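You operate a simulated robot arm through the tools that you are given. There is no shell and no other tool.

Carry out the task below with a simulated robot arm. There is one attempt and no reset: what you move stays moved.

TASK
Thread the wire through the open rollers into the guide, shut them, set the pull and weave one picket.
Fine: the pull reads 130 N, or up to 20 N more.

Only the result counts: the job must be done as asked and must still hold three seconds after the hand-in. Knocking over, shifting, dropping, spilling or breaking anything else fails it.

THE ROBOT
A 7-joint arm with a fingered hand, fixed in place. Base frame: the origin is at the foot of the arm, x ahead of it, y to its left, z up. Units: mm, degrees, N and s.
With the tool pointing down near the work surface it reaches from about 200 to 800 mm from the base axis. Its first joint turns from -166.0 to 166.0 degrees. Payload 4.9 kg.
Tool frame: the origin (TCP) lies between the finger pads and is the grasp point; the fingertips stand 32 mm ahead of it; z points along the fingers, y is the line along which they close. The gripper opens to 192 mm. The gripper's body begins 89 mm behind the TCP. The gripper is a hand of 3 fingers: y runs from the thumb to the fingers, the wrist lies at [0, 0, -267] in the tool frame.
Orientation is told as [roll, pitch, yaw] about the base's x, y, z axes, in that order, counted from this pose: with the fingers straight down and closing along the base's y, the tool's x points along the base's -x, its y along +y and its z along -z.

THE INTERFACE
- The arm moves only by the tool play_rows. Its argument "plan" is a list of rows, each an object of numbers (a shift or turn left out is 0): "tx", "ty", "tz": the shift along the base's x, y, z in m; "rx", "ry", "rz": the turn, a rotation vector about the base's x, y, z in degrees. In form: [{"tx": .., "ty": .., "tz": .., "rx": .., "ry": .., "rz": ..}, ...]. A call has 1 to 20 rows; each row shifts and turns the commanded pose from where the row before left it. A row lasts 0.2 s, in which the tool goes at most 50 mm and 8.6 degrees; a call with a longer step from one row to the next is refused whole. Where a pose cannot be reached the arm comes as near as it can. A force on the tool above 40 N (or 10 N above the force at the start of the call, whichever is more), or a blocked arm, ends the call early, and 0.2 s more pass. In this call time passes only in rows, and 0.2 s behind the last. It gives the time, the measured TCP pose, the force on the tool (base axes), the opening and the grip force at its end, in the units of the frame above (readings bear some noise), with the torque about the TCP (base axes, N m) and any sound that the robot's microphone picked up, and new pictures: "show" is both (left out), scene, wrist or none.
- Cameras (640 x 400 px; columns grow to the right, rows downward): "scene" is fixed at [219.1, 500.7, 1678.6]; the picture's right is [-0.68, -0.73, 0.00], its down [-0.55, 0.51, -0.66] and it looks along [0.49, -0.45, -0.75] (base axes); focal length 334 px, centre (320, 200). "wrist" rides on the gripper at [80, -46, -113] in the tool frame; the picture's right is [0.50, 0.87, 0.00], its down [-0.67, 0.39, -0.63] and it looks along [-0.55, 0.32, 0.78] (tool axes); focal length 226 px, centre (320, 200). There is no depth. A picture from a camera that has moved, and an enlarged one, comes with that camera's place and axes in the base frame and with its lens.
- move_fingers(finger1, finger2, thumb_bend): sets how far each is bent, from 0 (flat) to 1 (curled in); at 0.3 the hand is open as for a grip, at 0.7 the pads meet at the TCP. One left out holds its place. A second passes; each finger stops where it meets its share of the squeeze, and holds until it gets a number again. It is the only way to open and close the hand. It gives what a move gives, with no picture; readings hold the bend of each and the force on the fingers (four entries, about 0 where the hand has none), thumb and palm.
- inspect(camera, box): a new picture of the part [left, top, right, bottom] of that camera's present view, enlarged. It takes no simulated time.
- finish_job(): hands the job in; it is judged then, once.

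Places have to be worked out from the pictures, the camera data and where the tool is seen. Open the gripper and draw the arm clear of the work before you hand the job in, unless the task says otherwise.

The tools are called after "Emit:" as a command line: name --argument value ..., lists and objects as JSON in quotes. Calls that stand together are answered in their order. play_rows: Moves the arm, as the interface text tells. Its arguments: {"type":"object","properties":{"plan":{"type":"array"},"show":{"type":"string","enum":["both","scene","wrist","none"]}},"required":["plan"]} The other tools are called the same way: move_fingers (finger1, finger2, thumb_bend) moves the fingers one by one; inspect (camera, box) takes an enlarged picture of a part of a camera's view; finish_job () hands the job in.

At the start:

```text
t: 0.0
position: [467.3, 21.2, 1307.8]
ee_rot: [0.0, -0.1, 0.1]
contact_force: [-0.2, 0.3, 0.4]
moment: [-0.01, 0.0, -0.01]
finger_gap: 192.0
gripper_force: 0.1
shape: jaw
bend: [0.3, 0.3, 0.3]
finger forces: [0.0, 0.0, 0.0, 0.0, 0.0, 0.1]
```

scene: 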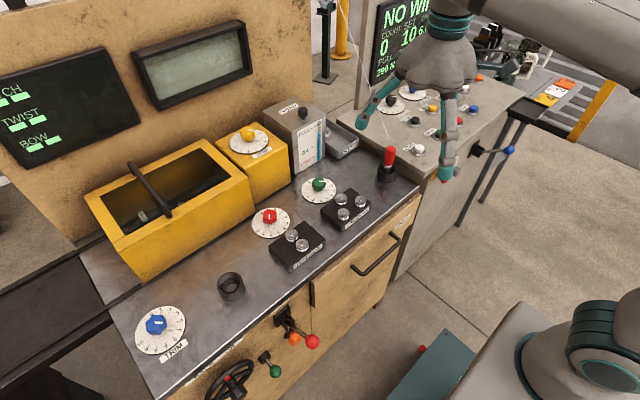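
wrist: 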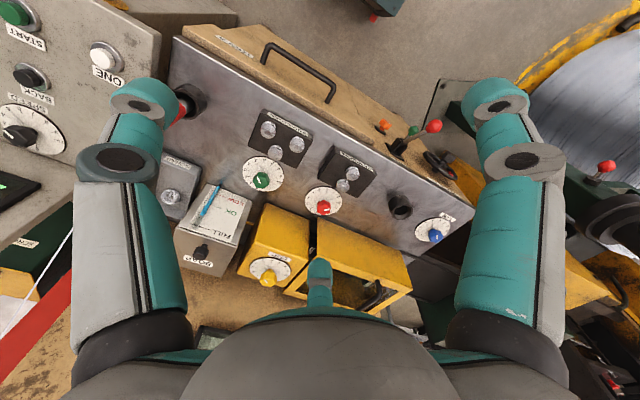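

The pictures show a machine console with dials, levers, a screen and labels. I'll look at the parts enlarged before moving.

Emit:
inspect --camera "scene" --box '[0, 0, 320, 200]'

Emit:
inspect --camera "scene" --box '[320, 0, 640, 200]'

Emit:
inspect --camera "scene" --box '[100, 200, 420, 400]'

Emit:
inspect --camera "scene" --box '[220, 80, 440, 220]'

Emit:
inspect --camera "wrist" --box '[0, 0, 320, 200]'

Emit:
inspect --camera "wrist" --box '[160, 100, 480, 300]'

Emit:
inspect --camera "wrist" --box '[320, 0, 640, 200]'

Emit:
inspect --camera "wrist" --box '[0, 200, 320, 400]'

Emit:
inspect --camera "wrist" --box '[440, 160, 640, 400]'

```text
2.00 times, centred on (160, 100) of scene
camera zoom: at [219.1, 500.7, 1678.6], right [-0.68, -0.73, 0.0], down [-0.55, 0.51, -0.66], along [0.49, -0.45, -0.75], focal length 668 px, centre (640, 400)
```

zoom: 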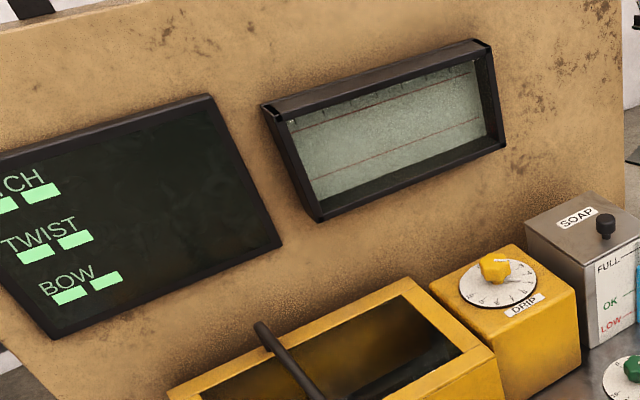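

```text
2.00 times, centred on (480, 100) of scene
camera zoom: at [219.1, 500.7, 1678.6], right [-0.68, -0.73, 0.0], down [-0.55, 0.51, -0.66], along [0.49, -0.45, -0.75], focal length 668 px, centre (0, 400)
```

zoom: 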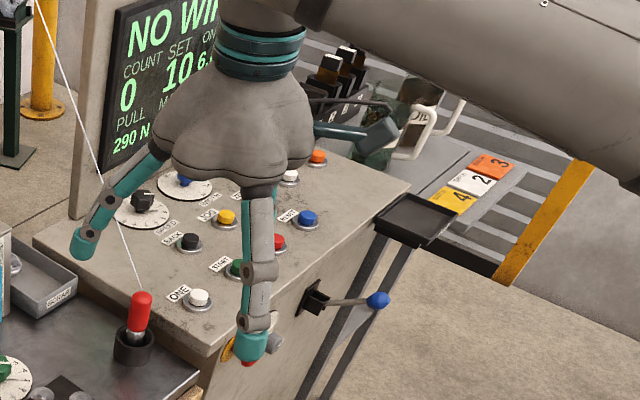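

```text
2.00 times, centred on (260, 300) of scene
camera zoom: at [219.1, 500.7, 1678.6], right [-0.68, -0.73, 0.0], down [-0.55, 0.51, -0.66], along [0.49, -0.45, -0.75], focal length 668 px, centre (440, 0)
```

zoom: 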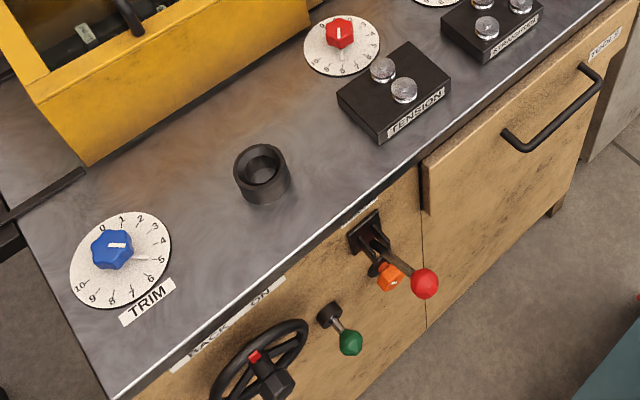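

```text
2.86 times, centred on (330, 150) of scene
camera zoom: at [219.1, 500.7, 1678.6], right [-0.68, -0.73, 0.0], down [-0.55, 0.51, -0.66], along [0.49, -0.45, -0.75], focal length 954 px, centre (291, 343)
```

zoom: 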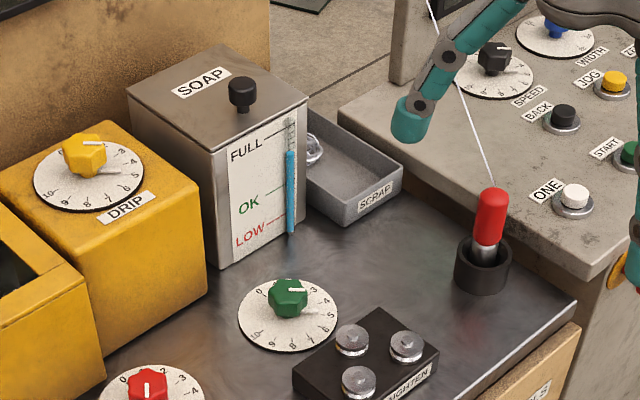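

```text
2.00 times, centred on (160, 100) of wrist
camera zoom: at [386.8, -24.2, 1419.8], right [-0.5, 0.87, 0.0], down [0.67, 0.39, 0.63], along [0.55, 0.32, -0.77], focal length 452 px, centre (640, 400)
```

zoom: 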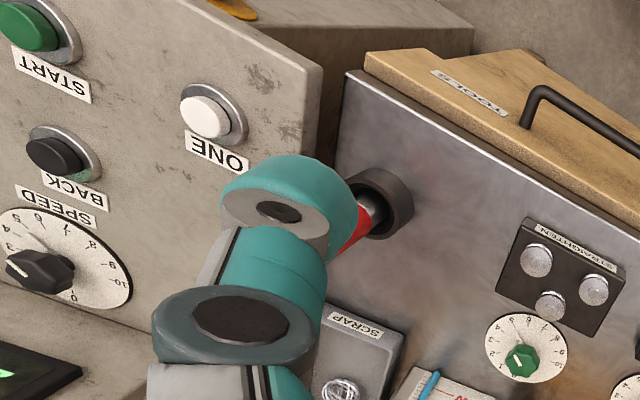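

```text
2.00 times, centred on (320, 200) of wrist
camera zoom: at [386.8, -24.2, 1419.8], right [-0.5, 0.87, 0.0], down [0.67, 0.39, 0.63], along [0.55, 0.32, -0.77], focal length 452 px, centre (320, 200)
```

zoom: 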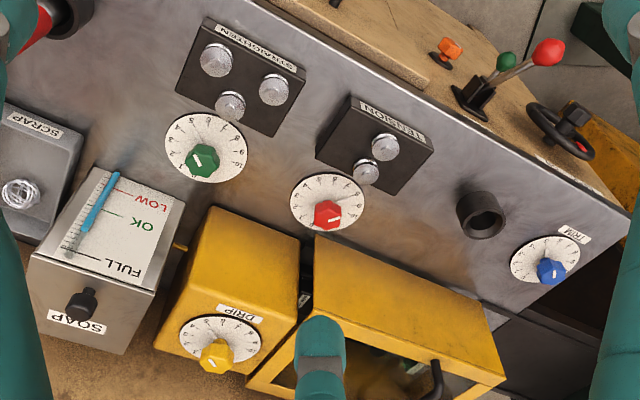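

```text
2.00 times, centred on (480, 100) of wrist
camera zoom: at [386.8, -24.2, 1419.8], right [-0.5, 0.87, 0.0], down [0.67, 0.39, 0.63], along [0.55, 0.32, -0.77], focal length 452 px, centre (0, 400)
```

zoom: 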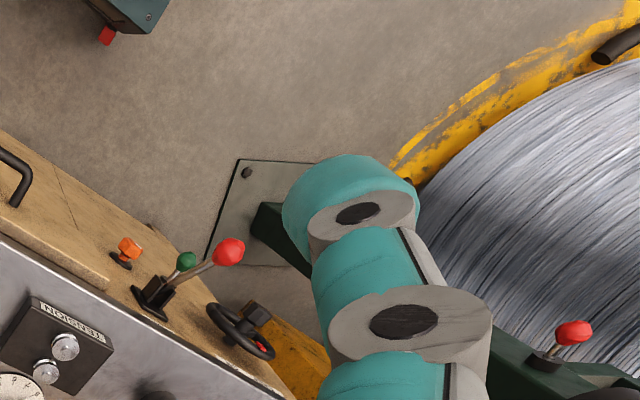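

```text
2.00 times, centred on (160, 300) of wrist
camera zoom: at [386.8, -24.2, 1419.8], right [-0.5, 0.87, 0.0], down [0.67, 0.39, 0.63], along [0.55, 0.32, -0.77], focal length 452 px, centre (640, 0)
```

zoom: 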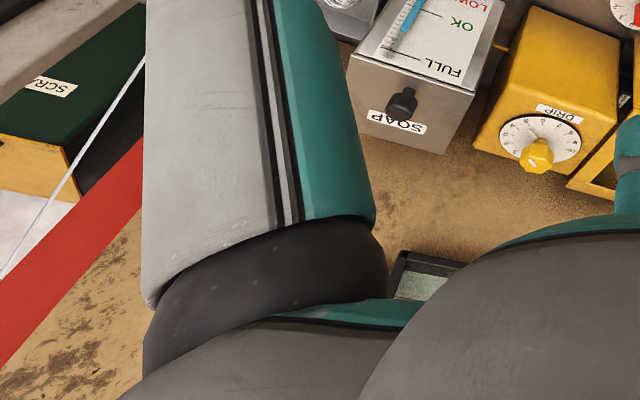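

```text
1.67 times, centred on (540, 280) of wrist
camera zoom: at [386.8, -24.2, 1419.8], right [-0.5, 0.87, 0.0], down [0.67, 0.39, 0.63], along [0.55, 0.32, -0.77], focal length 377 px, centre (-47, 67)
```

zoom: 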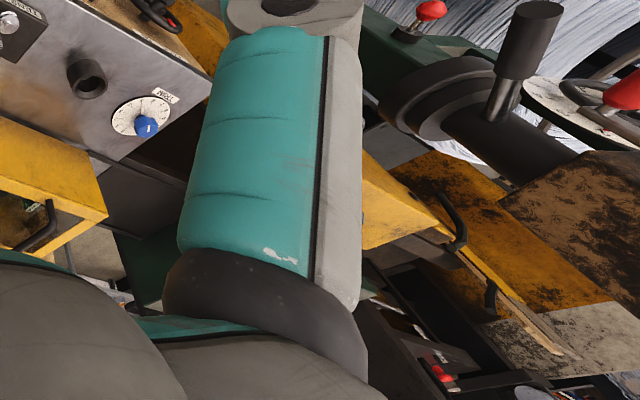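

The wire's red tip stands in a cup at about (641,-186), roller blocks lie along x≈640, and a second cup is near (645,402). I'll read the labels on the levers, display and buttons more closely.

Emit:
inspect --camera "scene" --box '[200, 290, 340, 400]'

Emit:
inspect --camera "scene" --box '[230, 180, 390, 280]'

Emit:
inspect --camera "scene" --box '[360, 0, 450, 90]'

Emit:
inspect --camera "scene" --box '[360, 60, 520, 190]'

Emit:
inspect --camera "scene" --box '[470, 20, 640, 140]'

Emit:
inspect --camera "scene" --box '[0, 40, 140, 180]'

Emit:
inspect --camera "scene" --box '[120, 20, 260, 110]'

Emit:
inspect --camera "wrist" --box '[360, 80, 480, 200]'

Emit:
inspect --camera "wrist" --box '[220, 90, 400, 230]'

Emit:
inspect --camera "wrist" --box '[0, 0, 140, 160]'

```text
3.64 times, centred on (270, 345) of scene
camera zoom: at [219.1, 500.7, 1678.6], right [-0.68, -0.73, 0.0], down [-0.55, 0.51, -0.66], along [0.49, -0.45, -0.75], focal length 1214 px, centre (502, -327)
```

zoom: 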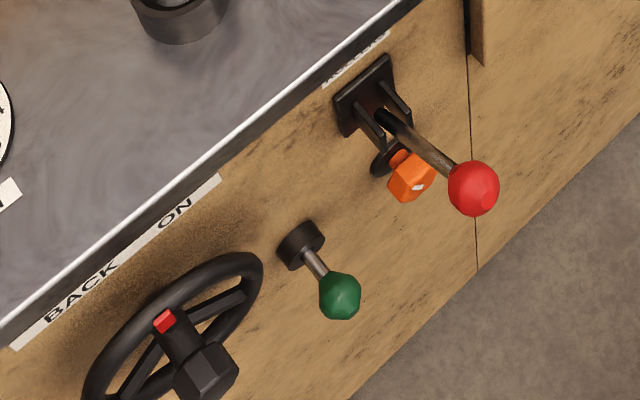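

```text
4.00 times, centred on (310, 230) of scene
camera zoom: at [219.1, 500.7, 1678.6], right [-0.68, -0.73, 0.0], down [-0.55, 0.51, -0.66], along [0.49, -0.45, -0.75], focal length 1336 px, centre (360, 80)
```

zoom: 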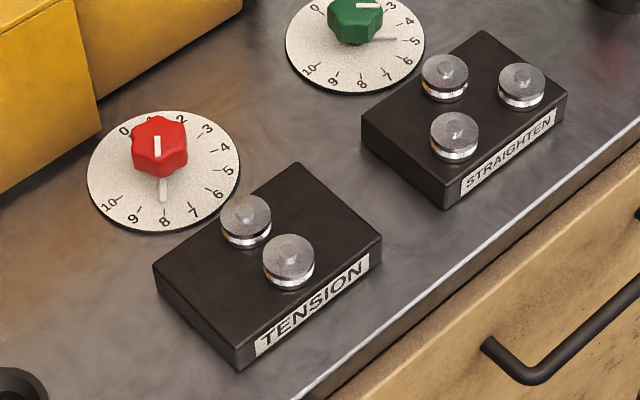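

```text
4.44 times, centred on (405, 45) of scene
camera zoom: at [219.1, 500.7, 1678.6], right [-0.68, -0.73, 0.0], down [-0.55, 0.51, -0.66], along [0.49, -0.45, -0.75], focal length 1484 px, centre (-58, 889)
```

zoom: 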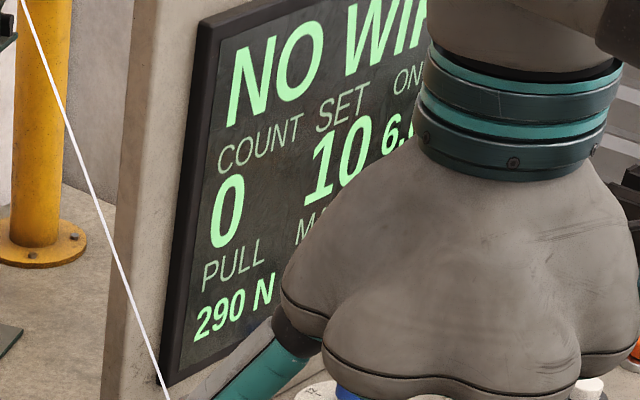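

```text
3.08 times, centred on (440, 125) of scene
camera zoom: at [219.1, 500.7, 1678.6], right [-0.68, -0.73, 0.0], down [-0.55, 0.51, -0.66], along [0.49, -0.45, -0.75], focal length 1028 px, centre (-49, 431)
```

zoom: 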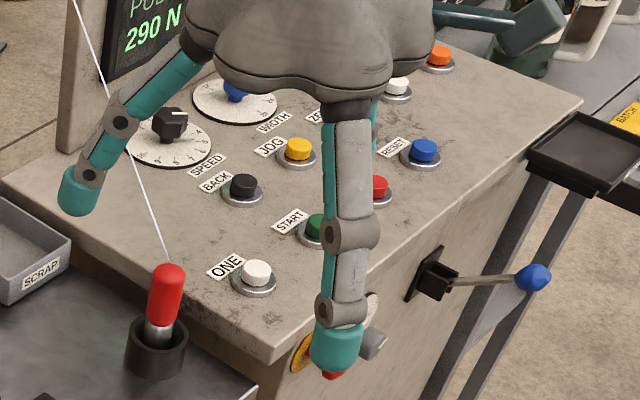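

```text
3.33 times, centred on (555, 80) of scene
camera zoom: at [219.1, 500.7, 1678.6], right [-0.68, -0.73, 0.0], down [-0.55, 0.51, -0.66], along [0.49, -0.45, -0.75], focal length 1113 px, centre (-463, 600)
```

zoom: 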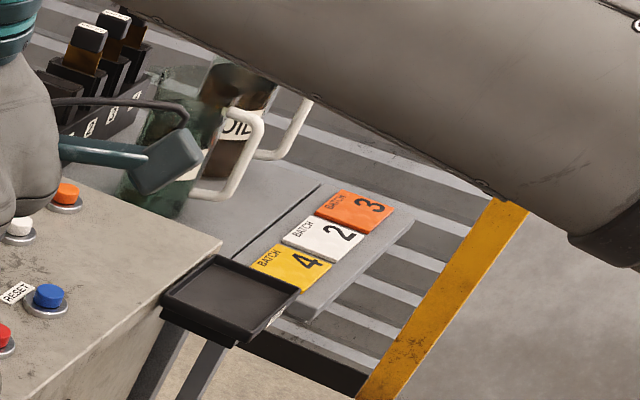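

```text
2.86 times, centred on (70, 110) of scene
camera zoom: at [219.1, 500.7, 1678.6], right [-0.68, -0.73, 0.0], down [-0.55, 0.51, -0.66], along [0.49, -0.45, -0.75], focal length 954 px, centre (1034, 457)
```

zoom: 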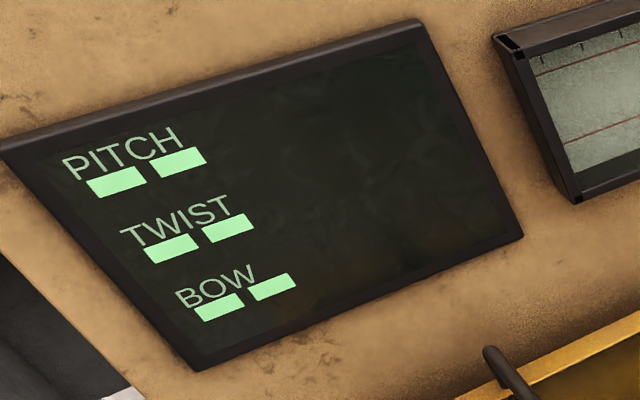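

```text
4.44 times, centred on (190, 65) of scene
camera zoom: at [219.1, 500.7, 1678.6], right [-0.68, -0.73, 0.0], down [-0.55, 0.51, -0.66], along [0.49, -0.45, -0.75], focal length 1484 px, centre (898, 800)
```

zoom: 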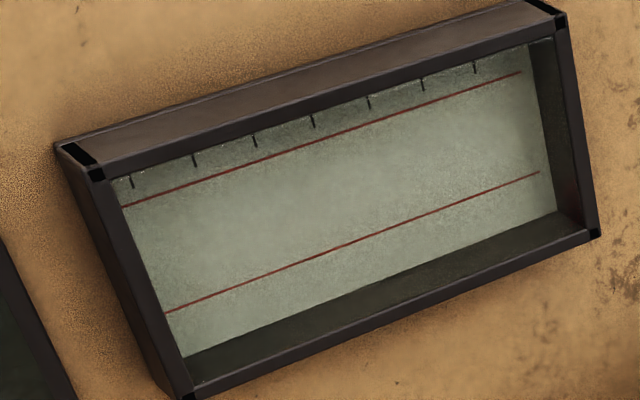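

```text
3.33 times, centred on (420, 140) of wrist
camera zoom: at [386.8, -24.2, 1419.8], right [-0.5, 0.87, 0.0], down [0.67, 0.39, 0.63], along [0.55, 0.32, -0.77], focal length 754 px, centre (-13, 400)
```

zoom: 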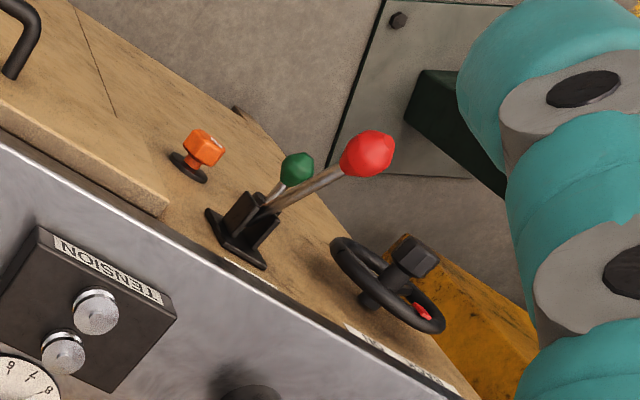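

```text
2.86 times, centred on (310, 160) of wrist
camera zoom: at [386.8, -24.2, 1419.8], right [-0.5, 0.87, 0.0], down [0.67, 0.39, 0.63], along [0.55, 0.32, -0.77], focal length 646 px, centre (349, 314)
```

zoom: 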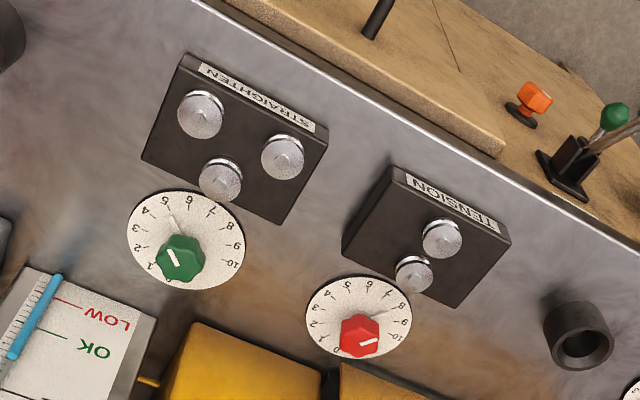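

```text
2.50 times, centred on (70, 80) of wrist
camera zoom: at [386.8, -24.2, 1419.8], right [-0.5, 0.87, 0.0], down [0.67, 0.39, 0.63], along [0.55, 0.32, -0.77], focal length 565 px, centre (945, 500)
```

zoom: 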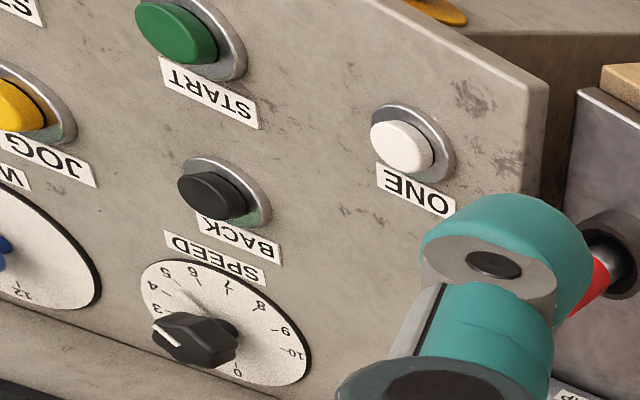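

Red tip (641,-186), rollers, guide cup (645,402), ONE button (633,-329,954) and a red ball lever (431,332,875) are located roughly. I'll move the hand left and back so the wrist camera can read the lever label, and so the display comes clear in the scene view.

Emit:
play_rows --plan '[{"tx": -0.02, "ty": 0.03}, {"tx": -0.03, "ty": 0.04}, {"tx": -0.03, "ty": 0.04}, {"tx": -0.03, "ty": 0.04}, {"tx": -0.02, "ty": 0.04}, {"tx": -0.01, "ty": 0.03}]' --show "both"

```text
t: 1.4
position: [328.0, 241.0, 1308.0]
ee_rot: [0.1, -0.2, 0.0]
contact_force: [-0.4, 0.5, 0.2]
moment: [0.02, -0.01, 0.03]
finger_gap: 191.8
gripper_force: 0.0
shape: jaw
bend: [0.3, 0.3, 0.3]
finger forces: [0.0, 0.1, 0.0, 0.1, 0.1, 0.0]
camera wrist: at [248.3, 196.4, 1419.5], right [-0.5, 0.87, 0.0], down [0.67, 0.39, 0.63], along [0.55, 0.32, -0.77], focal length 226 px, centre (320, 200)
```

scene: 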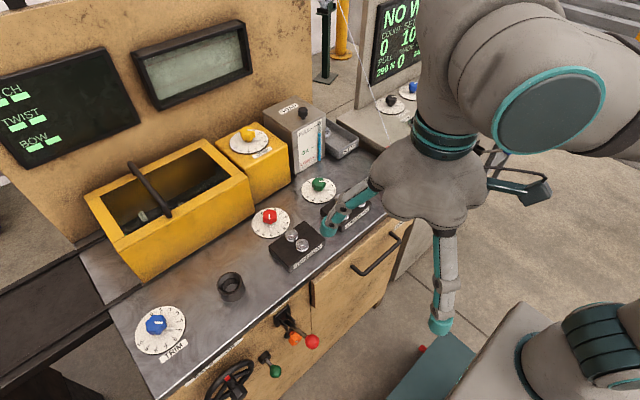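
wrist: 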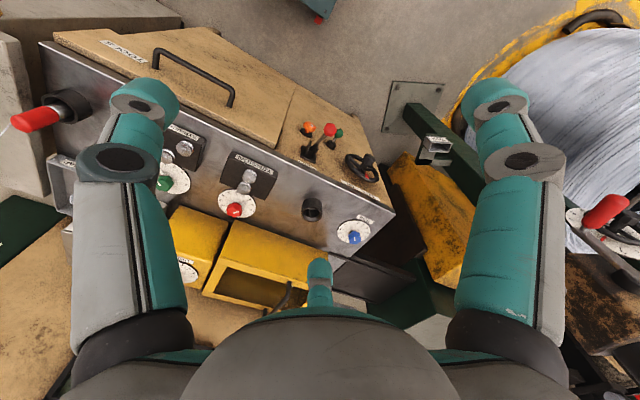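

The wrist camera now sees the tip, the front panel, and the rollers from the side. I'll enlarge these.

Emit:
inspect --camera "wrist" --box '[0, 60, 130, 180]'

Emit:
inspect --camera "wrist" --box '[280, 100, 400, 220]'

Emit:
inspect --camera "wrist" --box '[540, 160, 640, 300]'

Emit:
inspect --camera "scene" --box '[350, 0, 440, 130]'

Emit:
inspect --camera "wrist" --box '[160, 110, 290, 230]'

```text
3.33 times, centred on (65, 120) of wrist
camera zoom: at [248.3, 196.4, 1419.5], right [-0.5, 0.87, 0.0], down [0.67, 0.39, 0.63], along [0.55, 0.32, -0.77], focal length 754 px, centre (1170, 467)
```

zoom: 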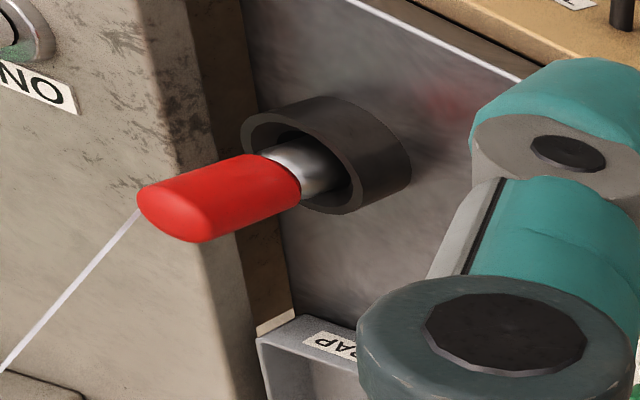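

```text
3.33 times, centred on (340, 160) of wrist
camera zoom: at [248.3, 196.4, 1419.5], right [-0.5, 0.87, 0.0], down [0.67, 0.39, 0.63], along [0.55, 0.32, -0.77], focal length 754 px, centre (253, 333)
```

zoom: 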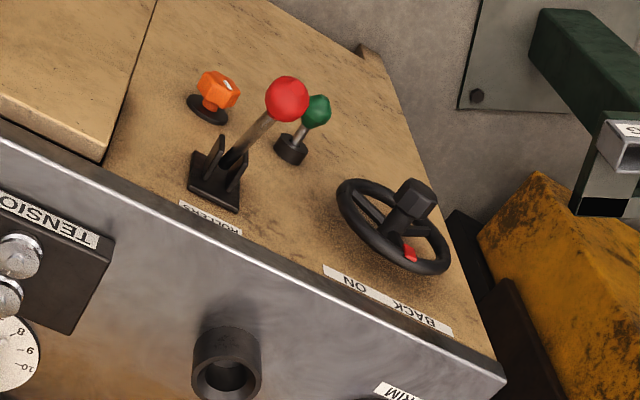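

```text
2.86 times, centred on (590, 230) of wrist
camera zoom: at [248.3, 196.4, 1419.5], right [-0.5, 0.87, 0.0], down [0.67, 0.39, 0.63], along [0.55, 0.32, -0.77], focal length 646 px, centre (-451, 114)
```

zoom: 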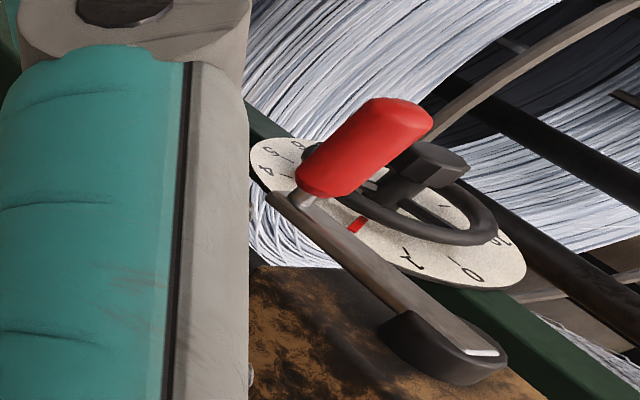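

```text
3.08 times, centred on (395, 65) of scene
camera zoom: at [219.1, 500.7, 1678.6], right [-0.68, -0.73, 0.0], down [-0.55, 0.51, -0.66], along [0.49, -0.45, -0.75], focal length 1028 px, centre (89, 615)
```

zoom: 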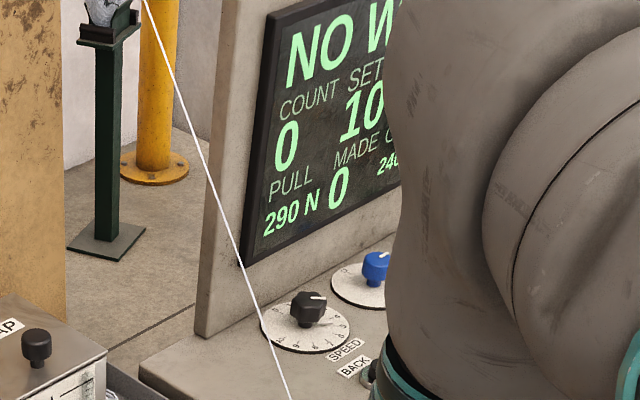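

```text
3.33 times, centred on (225, 170) of wrist
camera zoom: at [248.3, 196.4, 1419.5], right [-0.5, 0.87, 0.0], down [0.67, 0.39, 0.63], along [0.55, 0.32, -0.77], focal length 754 px, centre (637, 300)
```

zoom: 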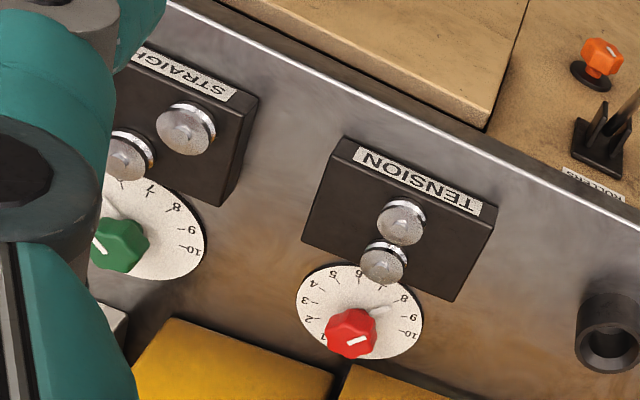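

The lever's label reads "ROLLERS"; it is now raised (ball ≈(431,333,873), pivot ≈(525,329,822)). I'll move over to the right, high above the table, to look at the red tip, ONE button and display from nearer.

Emit:
play_rows --plan '[{"tx": 0.0144, "ty": -0.0424, "tz": -0.008}, {"tx": 0.0144, "ty": -0.0424, "tz": -0.008}, {"tx": 0.0144, "ty": -0.0424, "tz": -0.008}, {"tx": 0.0144, "ty": -0.0424, "tz": -0.008}, {"tx": 0.0144, "ty": -0.0424, "tz": -0.008}, {"tx": 0.0144, "ty": -0.0424, "tz": -0.008}, {"tx": 0.0144, "ty": -0.0424, "tz": -0.01}, {"tx": 0.0144, "ty": -0.0424, "tz": -0.01}, {"tx": 0.0144, "ty": -0.0424, "tz": -0.01}, {"tx": 0.0144, "ty": -0.0424, "tz": -0.01}, {"tx": 0.0144, "ty": -0.0424, "tz": -0.01}, {"tx": 0.0144, "ty": -0.0424, "tz": -0.01}]' --show "both"

```text
t: 4.0
position: [502.5, -268.7, 1204.4]
ee_rot: [0.1, -0.2, 0.0]
contact_force: [-0.3, -0.1, -0.1]
moment: [0.04, -0.03, 0.01]
finger_gap: 192.0
gripper_force: 0.1
shape: jaw
bend: [0.3, 0.3, 0.3]
finger forces: [0.1, 0.1, 0.1, 0.0, 0.0, 0.1]
camera wrist: at [421.6, -314.2, 1315.1], right [-0.5, 0.87, 0.0], down [0.67, 0.39, 0.63], along [0.55, 0.32, -0.77], focal length 226 px, centre (320, 200)
```

scene: 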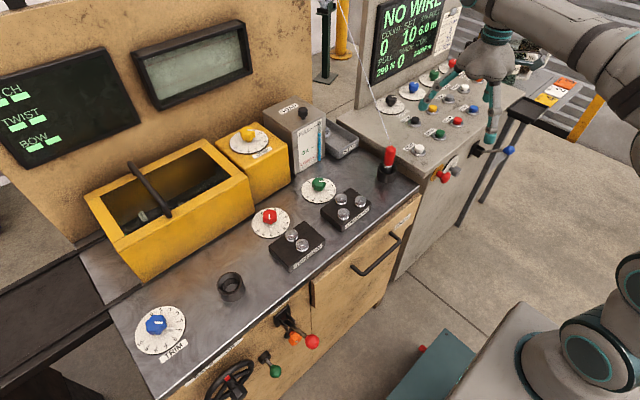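
wrist: 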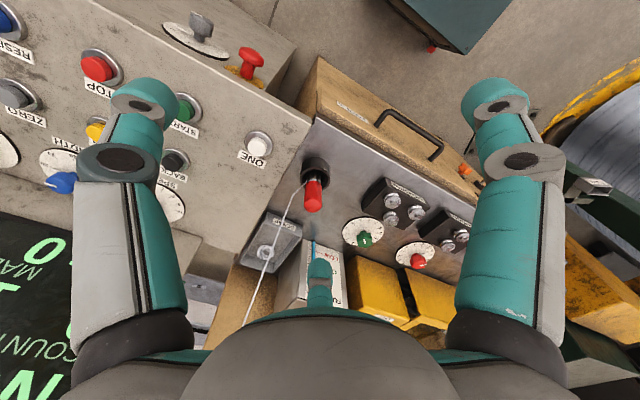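

Now the display and consoles are more clearly visible; I'll enlarge the display, red tip, and the console including a selector on its front.

Emit:
inspect --camera "scene" --box '[365, 0, 475, 90]'

Emit:
inspect --camera "wrist" --box '[230, 120, 390, 220]'

Emit:
inspect --camera "wrist" --box '[340, 160, 500, 260]'

Emit:
inspect --camera "wrist" --box '[0, 0, 320, 200]'

Emit:
inspect --camera "scene" --box '[360, 60, 540, 200]'

```text
4.44 times, centred on (420, 45) of scene
camera zoom: at [219.1, 500.7, 1678.6], right [-0.68, -0.73, 0.0], down [-0.55, 0.51, -0.66], along [0.49, -0.45, -0.75], focal length 1484 px, centre (-124, 889)
```

zoom: 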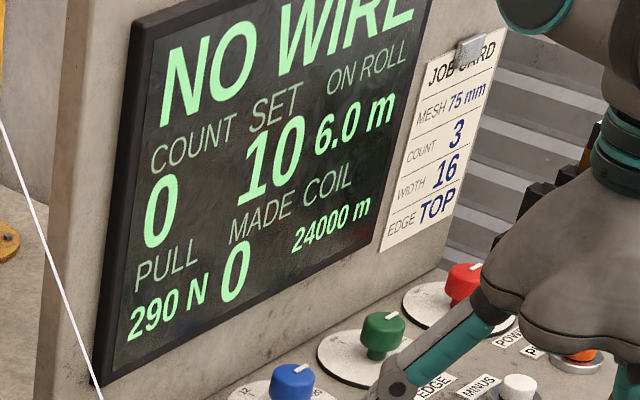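

```text
4.00 times, centred on (310, 170) of wrist
camera zoom: at [421.6, -314.2, 1315.1], right [-0.5, 0.87, 0.0], down [0.67, 0.39, 0.63], along [0.55, 0.32, -0.77], focal length 904 px, centre (360, 320)
```

zoom: 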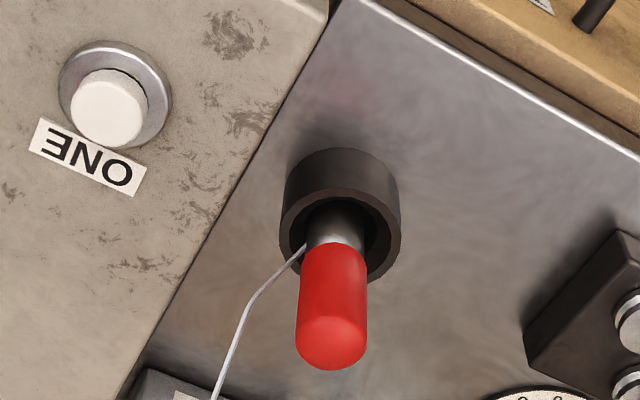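

```text
4.00 times, centred on (420, 210) of wrist
camera zoom: at [421.6, -314.2, 1315.1], right [-0.5, 0.87, 0.0], down [0.67, 0.39, 0.63], along [0.55, 0.32, -0.77], focal length 904 px, centre (-80, 160)
```

zoom: 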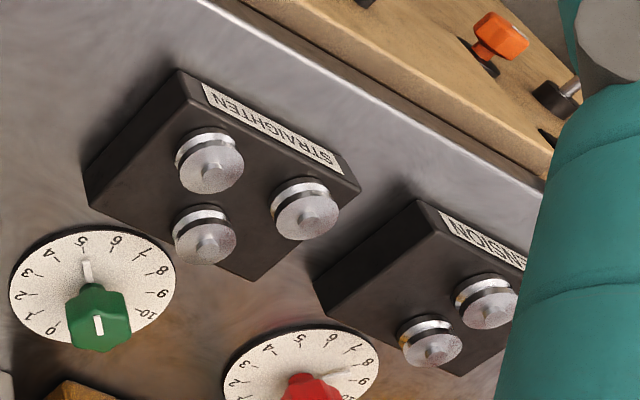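

```text
2.00 times, centred on (160, 100) of wrist
camera zoom: at [421.6, -314.2, 1315.1], right [-0.5, 0.87, 0.0], down [0.67, 0.39, 0.63], along [0.55, 0.32, -0.77], focal length 452 px, centre (640, 400)
```

zoom: 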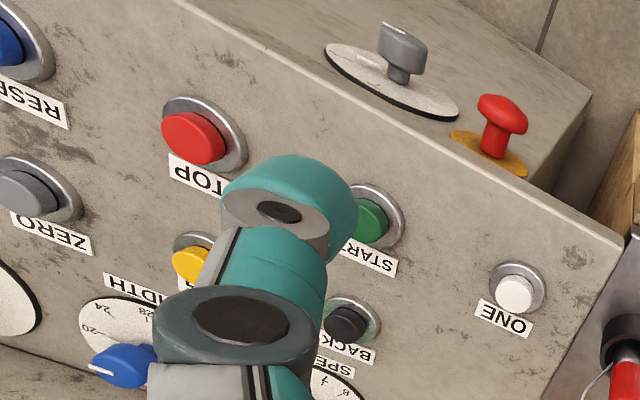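

```text
2.86 times, centred on (450, 130) of scene
camera zoom: at [219.1, 500.7, 1678.6], right [-0.68, -0.73, 0.0], down [-0.55, 0.51, -0.66], along [0.49, -0.45, -0.75], focal length 954 px, centre (-51, 400)
```

zoom: 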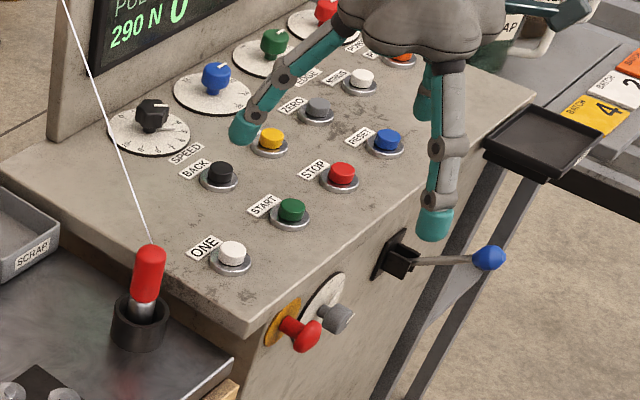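

The job card and dials are seen; the red handle (~30 mm thick) stands at about (651,-195), top z≈1022. I'll bring the open hand above it at z≈1110 to check alignment (the wrist camera's centre pixel is the TCP).

Emit:
play_rows --plan '[{"tx": 0.029, "ty": 0.0145, "tz": -0.014}, {"tx": 0.03, "ty": 0.015, "tz": -0.02}, {"tx": 0.03, "ty": 0.015, "tz": -0.02}, {"tx": 0.03, "ty": 0.015, "tz": -0.02}, {"tx": 0.0295, "ty": 0.0142, "tz": -0.02}]' --show "both"

```text
t: 5.2
position: [648.8, -194.7, 1106.2]
ee_rot: [0.1, 0.1, 0.1]
contact_force: [-0.4, -0.3, 0.1]
moment: [-0.04, 0.01, 0.02]
finger_gap: 191.9
gripper_force: 0.0
shape: jaw
bend: [0.3, 0.3, 0.3]
finger forces: [0.0, 0.1, 0.0, 0.0, 0.0, 0.0]
camera wrist: at [569.7, -239.9, 1217.5], right [-0.5, 0.87, 0.0], down [0.67, 0.39, 0.63], along [0.55, 0.32, -0.77], focal length 226 px, centre (320, 200)
```

scene: 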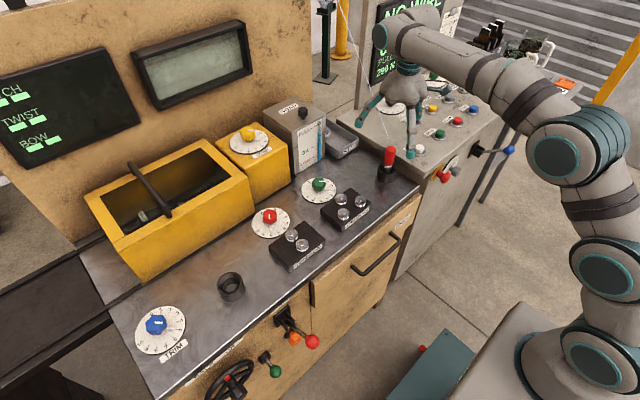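
wrist: 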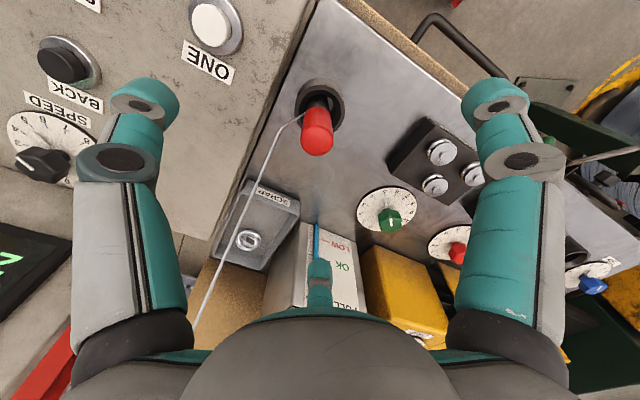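

Emit:
inspect --camera "wrist" --box '[240, 60, 400, 160]'

Emit:
inspect --camera "scene" --box '[340, 90, 450, 190]'

Emit:
inspect --camera "wrist" --box '[370, 110, 490, 210]'

```text
4.00 times, centred on (320, 110) of wrist
camera zoom: at [569.7, -239.9, 1217.5], right [-0.5, 0.87, 0.0], down [0.67, 0.39, 0.63], along [0.55, 0.32, -0.77], focal length 904 px, centre (320, 560)
```

zoom: 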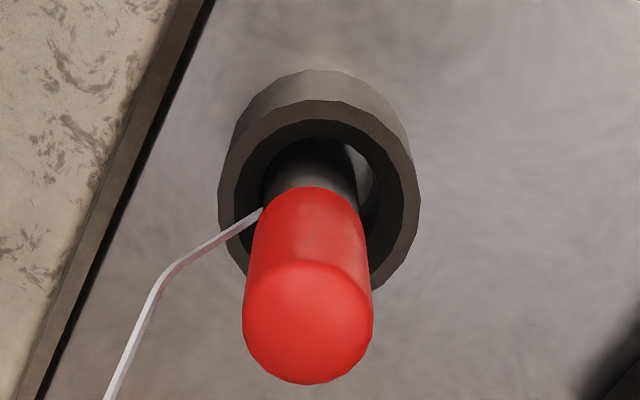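

```text
4.00 times, centred on (395, 140) of scene
camera zoom: at [219.1, 500.7, 1678.6], right [-0.68, -0.73, 0.0], down [-0.55, 0.51, -0.66], along [0.49, -0.45, -0.75], focal length 1336 px, centre (20, 440)
```

zoom: 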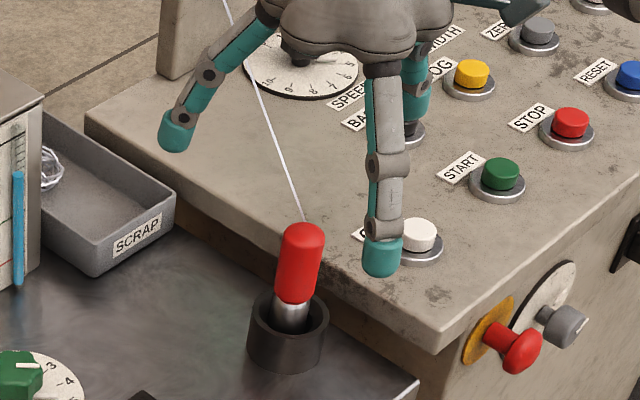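

```text
4.00 times, centred on (430, 160) of wrist
camera zoom: at [569.7, -239.9, 1217.5], right [-0.5, 0.87, 0.0], down [0.67, 0.39, 0.63], along [0.55, 0.32, -0.77], focal length 904 px, centre (-120, 360)
```

zoom: 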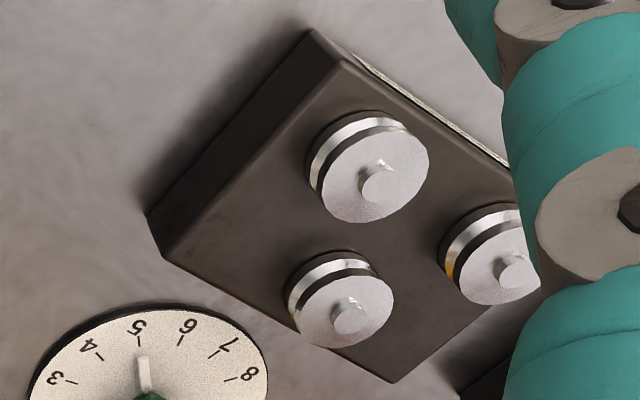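

The handle axis is at about (650.5,-195.7), top z≈1028, red grip from ~960 up; the TCP is almost above it. I'll close the fingers partway first so the thumb clears the ONE button console, then look.

Emit:
move_fingers --finger1 0.48 --finger2 0.48 --thumb_bend 0.48

Emit:
inspect --camera "wrist" --box '[160, 60, 480, 260]'

Emit:
inspect --camera "scene" --box '[340, 90, 450, 190]'

```text
t: 6.2
position: [650.1, -193.9, 1106.9]
ee_rot: [0.1, -0.1, 0.1]
contact_force: [-0.4, 0.6, -0.5]
moment: [0.0, -0.02, 0.03]
finger_gap: 93.5
gripper_force: 0.0
shape: fingers
bend: [0.48, 0.48, 0.48]
finger forces: [0.0, 0.1, 0.1, 0.0, 0.1, 0.0]
```

```text
2.00 times, centred on (320, 160) of wrist
camera zoom: at [569.4, -239.9, 1217.3], right [-0.5, 0.87, 0.0], down [0.67, 0.39, 0.63], along [0.55, 0.32, -0.77], focal length 452 px, centre (320, 280)
```

zoom: 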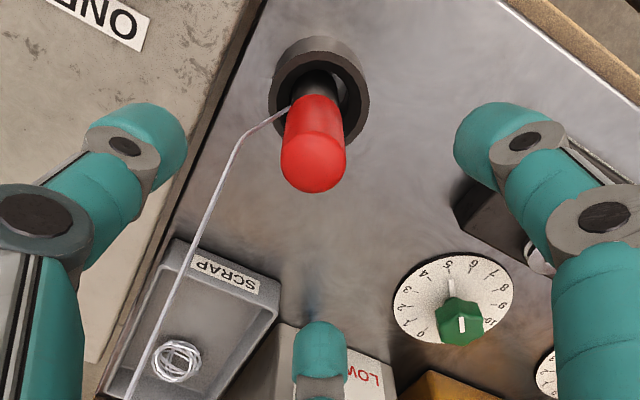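

```text
4.00 times, centred on (395, 140) of scene
camera zoom: at [219.1, 500.7, 1678.6], right [-0.68, -0.73, 0.0], down [-0.55, 0.51, -0.66], along [0.49, -0.45, -0.75], focal length 1336 px, centre (20, 440)
```

zoom: 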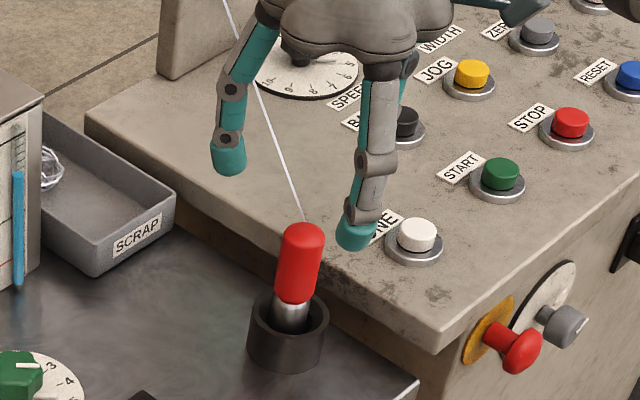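

Fingers are at a 93 mm gap, centred around the handle. I'll descend about 104 mm to put the TCP at z≈1002 on the red grip, with a small y correction.

Emit:
play_rows --plan '[{"tx": 0.0005, "ty": -0.0015, "tz": -0.015}, {"tz": -0.018}, {"tz": -0.018}, {"tz": -0.018}, {"tz": -0.018}, {"tz": -0.017}]' --show "both"

Emit:
inspect --camera "wrist" --box '[160, 60, 480, 260]'

Emit:
inspect --camera "scene" --box '[340, 90, 450, 190]'

```text
t: 7.6
position: [651.0, -195.8, 1003.6]
ee_rot: [0.1, -0.1, 0.0]
contact_force: [-0.1, 0.5, 0.2]
moment: [0.01, -0.01, -0.02]
finger_gap: 93.2
gripper_force: 0.1
shape: fingers
bend: [0.48, 0.48, 0.48]
finger forces: [0.0, 0.1, 0.1, 0.1, 0.0, 0.0]
camera wrist: at [571.5, -241.2, 1113.9], right [-0.5, 0.87, 0.0], down [0.67, 0.39, 0.63], along [0.55, 0.32, -0.77], focal length 226 px, centre (320, 200)
```

scene: 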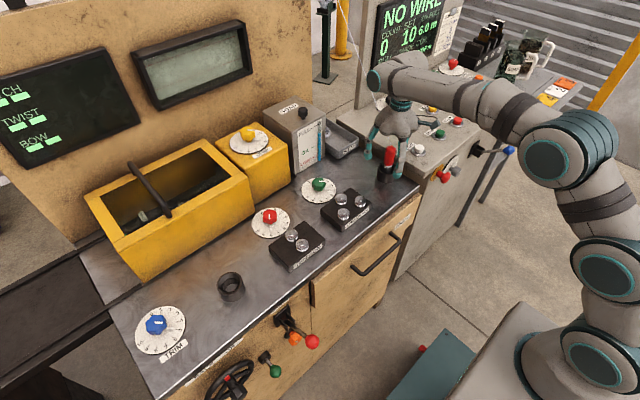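
wrist: 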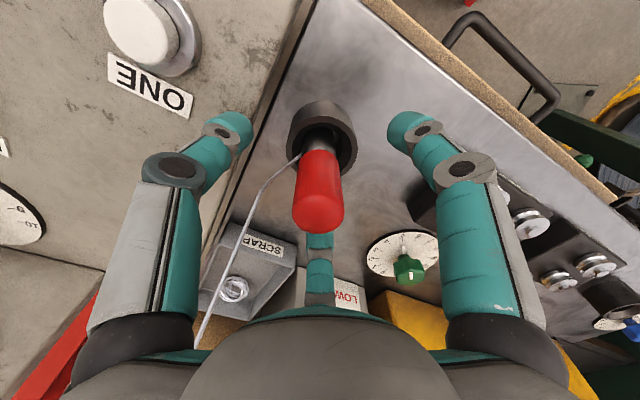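

```text
2.00 times, centred on (320, 160) of wrist
camera zoom: at [571.5, -241.2, 1113.9], right [-0.5, 0.87, 0.0], down [0.67, 0.39, 0.63], along [0.55, 0.32, -0.77], focal length 452 px, centre (320, 280)
```

zoom: 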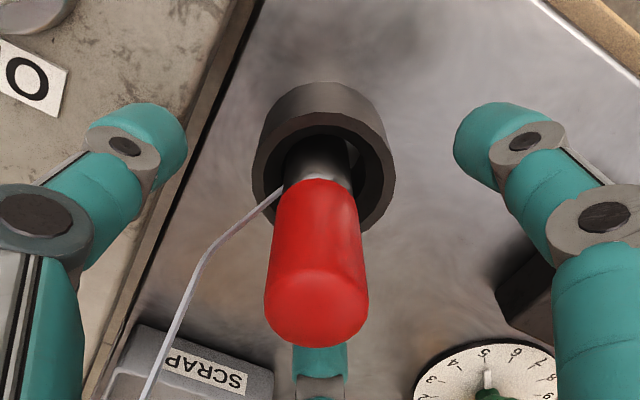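

```text
4.00 times, centred on (395, 140) of scene
camera zoom: at [219.1, 500.7, 1678.6], right [-0.68, -0.73, 0.0], down [-0.55, 0.51, -0.66], along [0.49, -0.45, -0.75], focal length 1336 px, centre (20, 440)
```

zoom: 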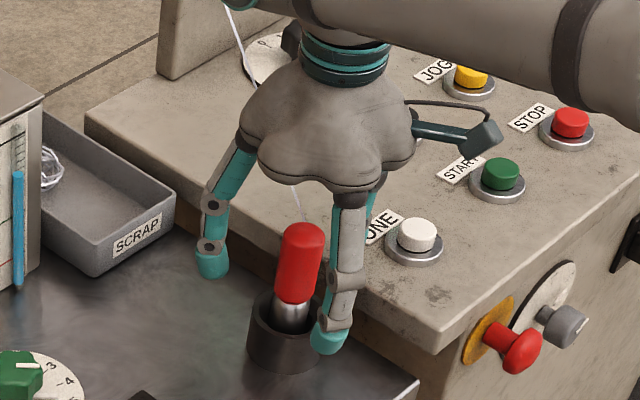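

The handle sits at the TCP between the three fingers. Now I close the hand on it.

Emit:
move_fingers --finger1 0.72 --finger2 0.72 --thumb_bend 0.72

Emit:
inspect --camera "wrist" --box '[160, 60, 480, 260]'

Emit:
inspect --camera "scene" --box '[340, 90, 450, 190]'

```text
t: 8.6
position: [653.0, -196.2, 1002.7]
ee_rot: [0.1, 0.0, -0.1]
contact_force: [0.4, 0.6, -0.2]
moment: [0.02, -0.01, -0.01]
finger_gap: 23.6
gripper_force: 15.9
shape: fingers
bend: [0.64, 0.64, 0.66]
finger forces: [10.1, 9.9, 0.0, 0.1, 11.8, 0.0]
```

```text
2.00 times, centred on (320, 160) of wrist
camera zoom: at [571.6, -241.2, 1113.9], right [-0.5, 0.87, 0.0], down [0.67, 0.39, 0.63], along [0.55, 0.32, -0.77], focal length 452 px, centre (320, 280)
```

zoom: 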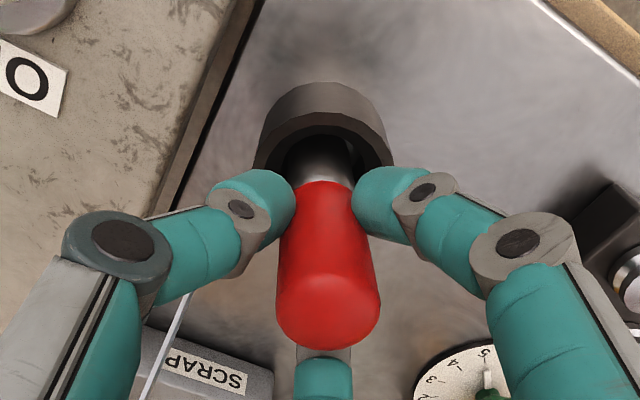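

```text
4.00 times, centred on (395, 140) of scene
camera zoom: at [219.1, 500.7, 1678.6], right [-0.68, -0.73, 0.0], down [-0.55, 0.51, -0.66], along [0.49, -0.45, -0.75], focal length 1336 px, centre (20, 440)
```

zoom: 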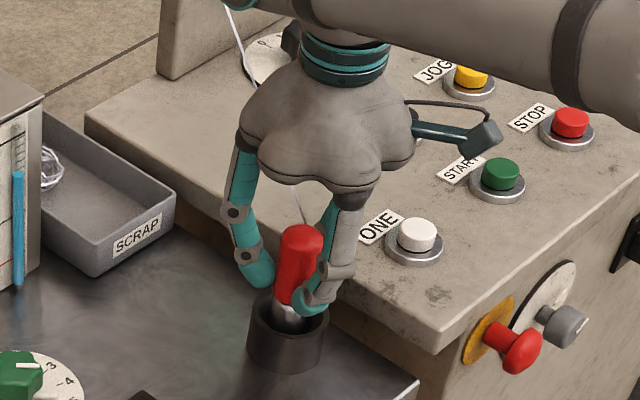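

All three fingers hold the red grip with ~10 N each. I'll lift straight up gently and look at the tip's length.

Emit:
play_rows --plan '[{"tz": 0.008}, {"tz": 0.014}, {"tz": 0.016}, {"tz": 0.016}, {"tz": 0.016}, {"tz": 0.01}]' --show "both"

Emit:
inspect --camera "scene" --box '[340, 90, 450, 190]'

Emit:
inspect --camera "wrist" --box '[160, 60, 480, 260]'

```text
t: 10.0
position: [649.4, -194.8, 1082.9]
ee_rot: [0.1, -0.1, -0.1]
contact_force: [-0.8, -0.5, -1.4]
moment: [0.0, 0.0, 0.0]
finger_gap: 23.6
gripper_force: 16.0
shape: fingers
bend: [0.64, 0.64, 0.66]
finger forces: [10.1, 9.8, 0.0, 0.0, 11.7, 0.1]
camera wrist: at [569.3, -240.2, 1194.8], right [-0.5, 0.87, 0.0], down [0.67, 0.39, 0.63], along [0.55, 0.32, -0.77], focal length 226 px, centre (320, 200)
```

scene: 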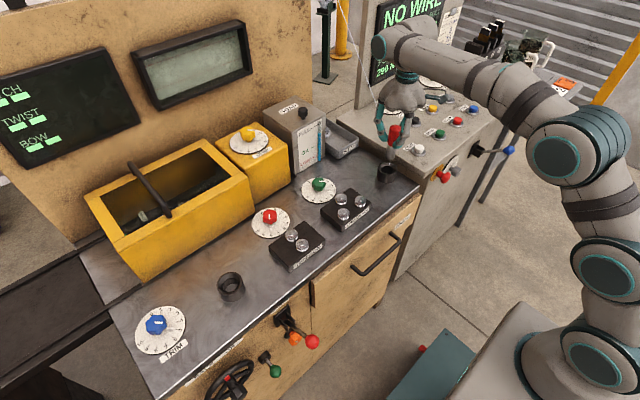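
wrist: 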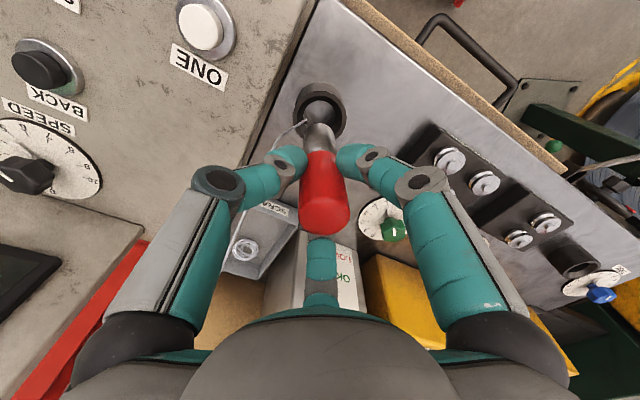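

```text
4.00 times, centred on (395, 140) of scene
camera zoom: at [219.1, 500.7, 1678.6], right [-0.68, -0.73, 0.0], down [-0.55, 0.51, -0.66], along [0.49, -0.45, -0.75], focal length 1336 px, centre (20, 440)
```

zoom: 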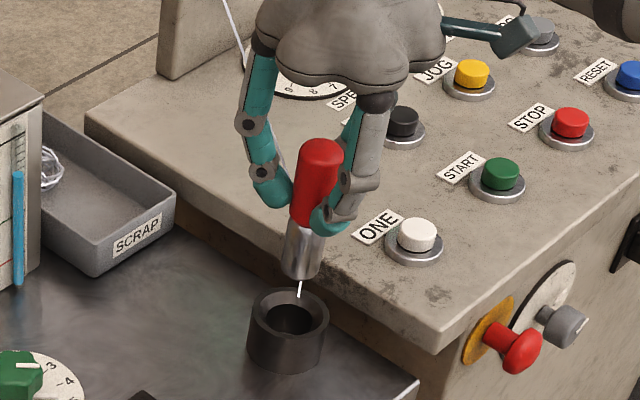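

```text
2.00 times, centred on (320, 160) of wrist
camera zoom: at [569.3, -240.2, 1194.8], right [-0.5, 0.87, 0.0], down [0.67, 0.39, 0.63], along [0.55, 0.32, -0.77], focal length 452 px, centre (320, 280)
```

zoom: 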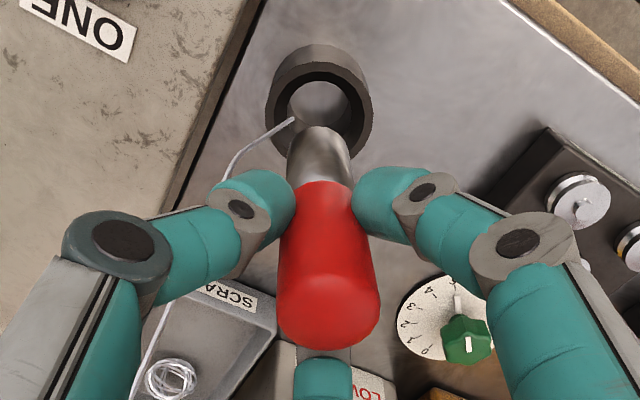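

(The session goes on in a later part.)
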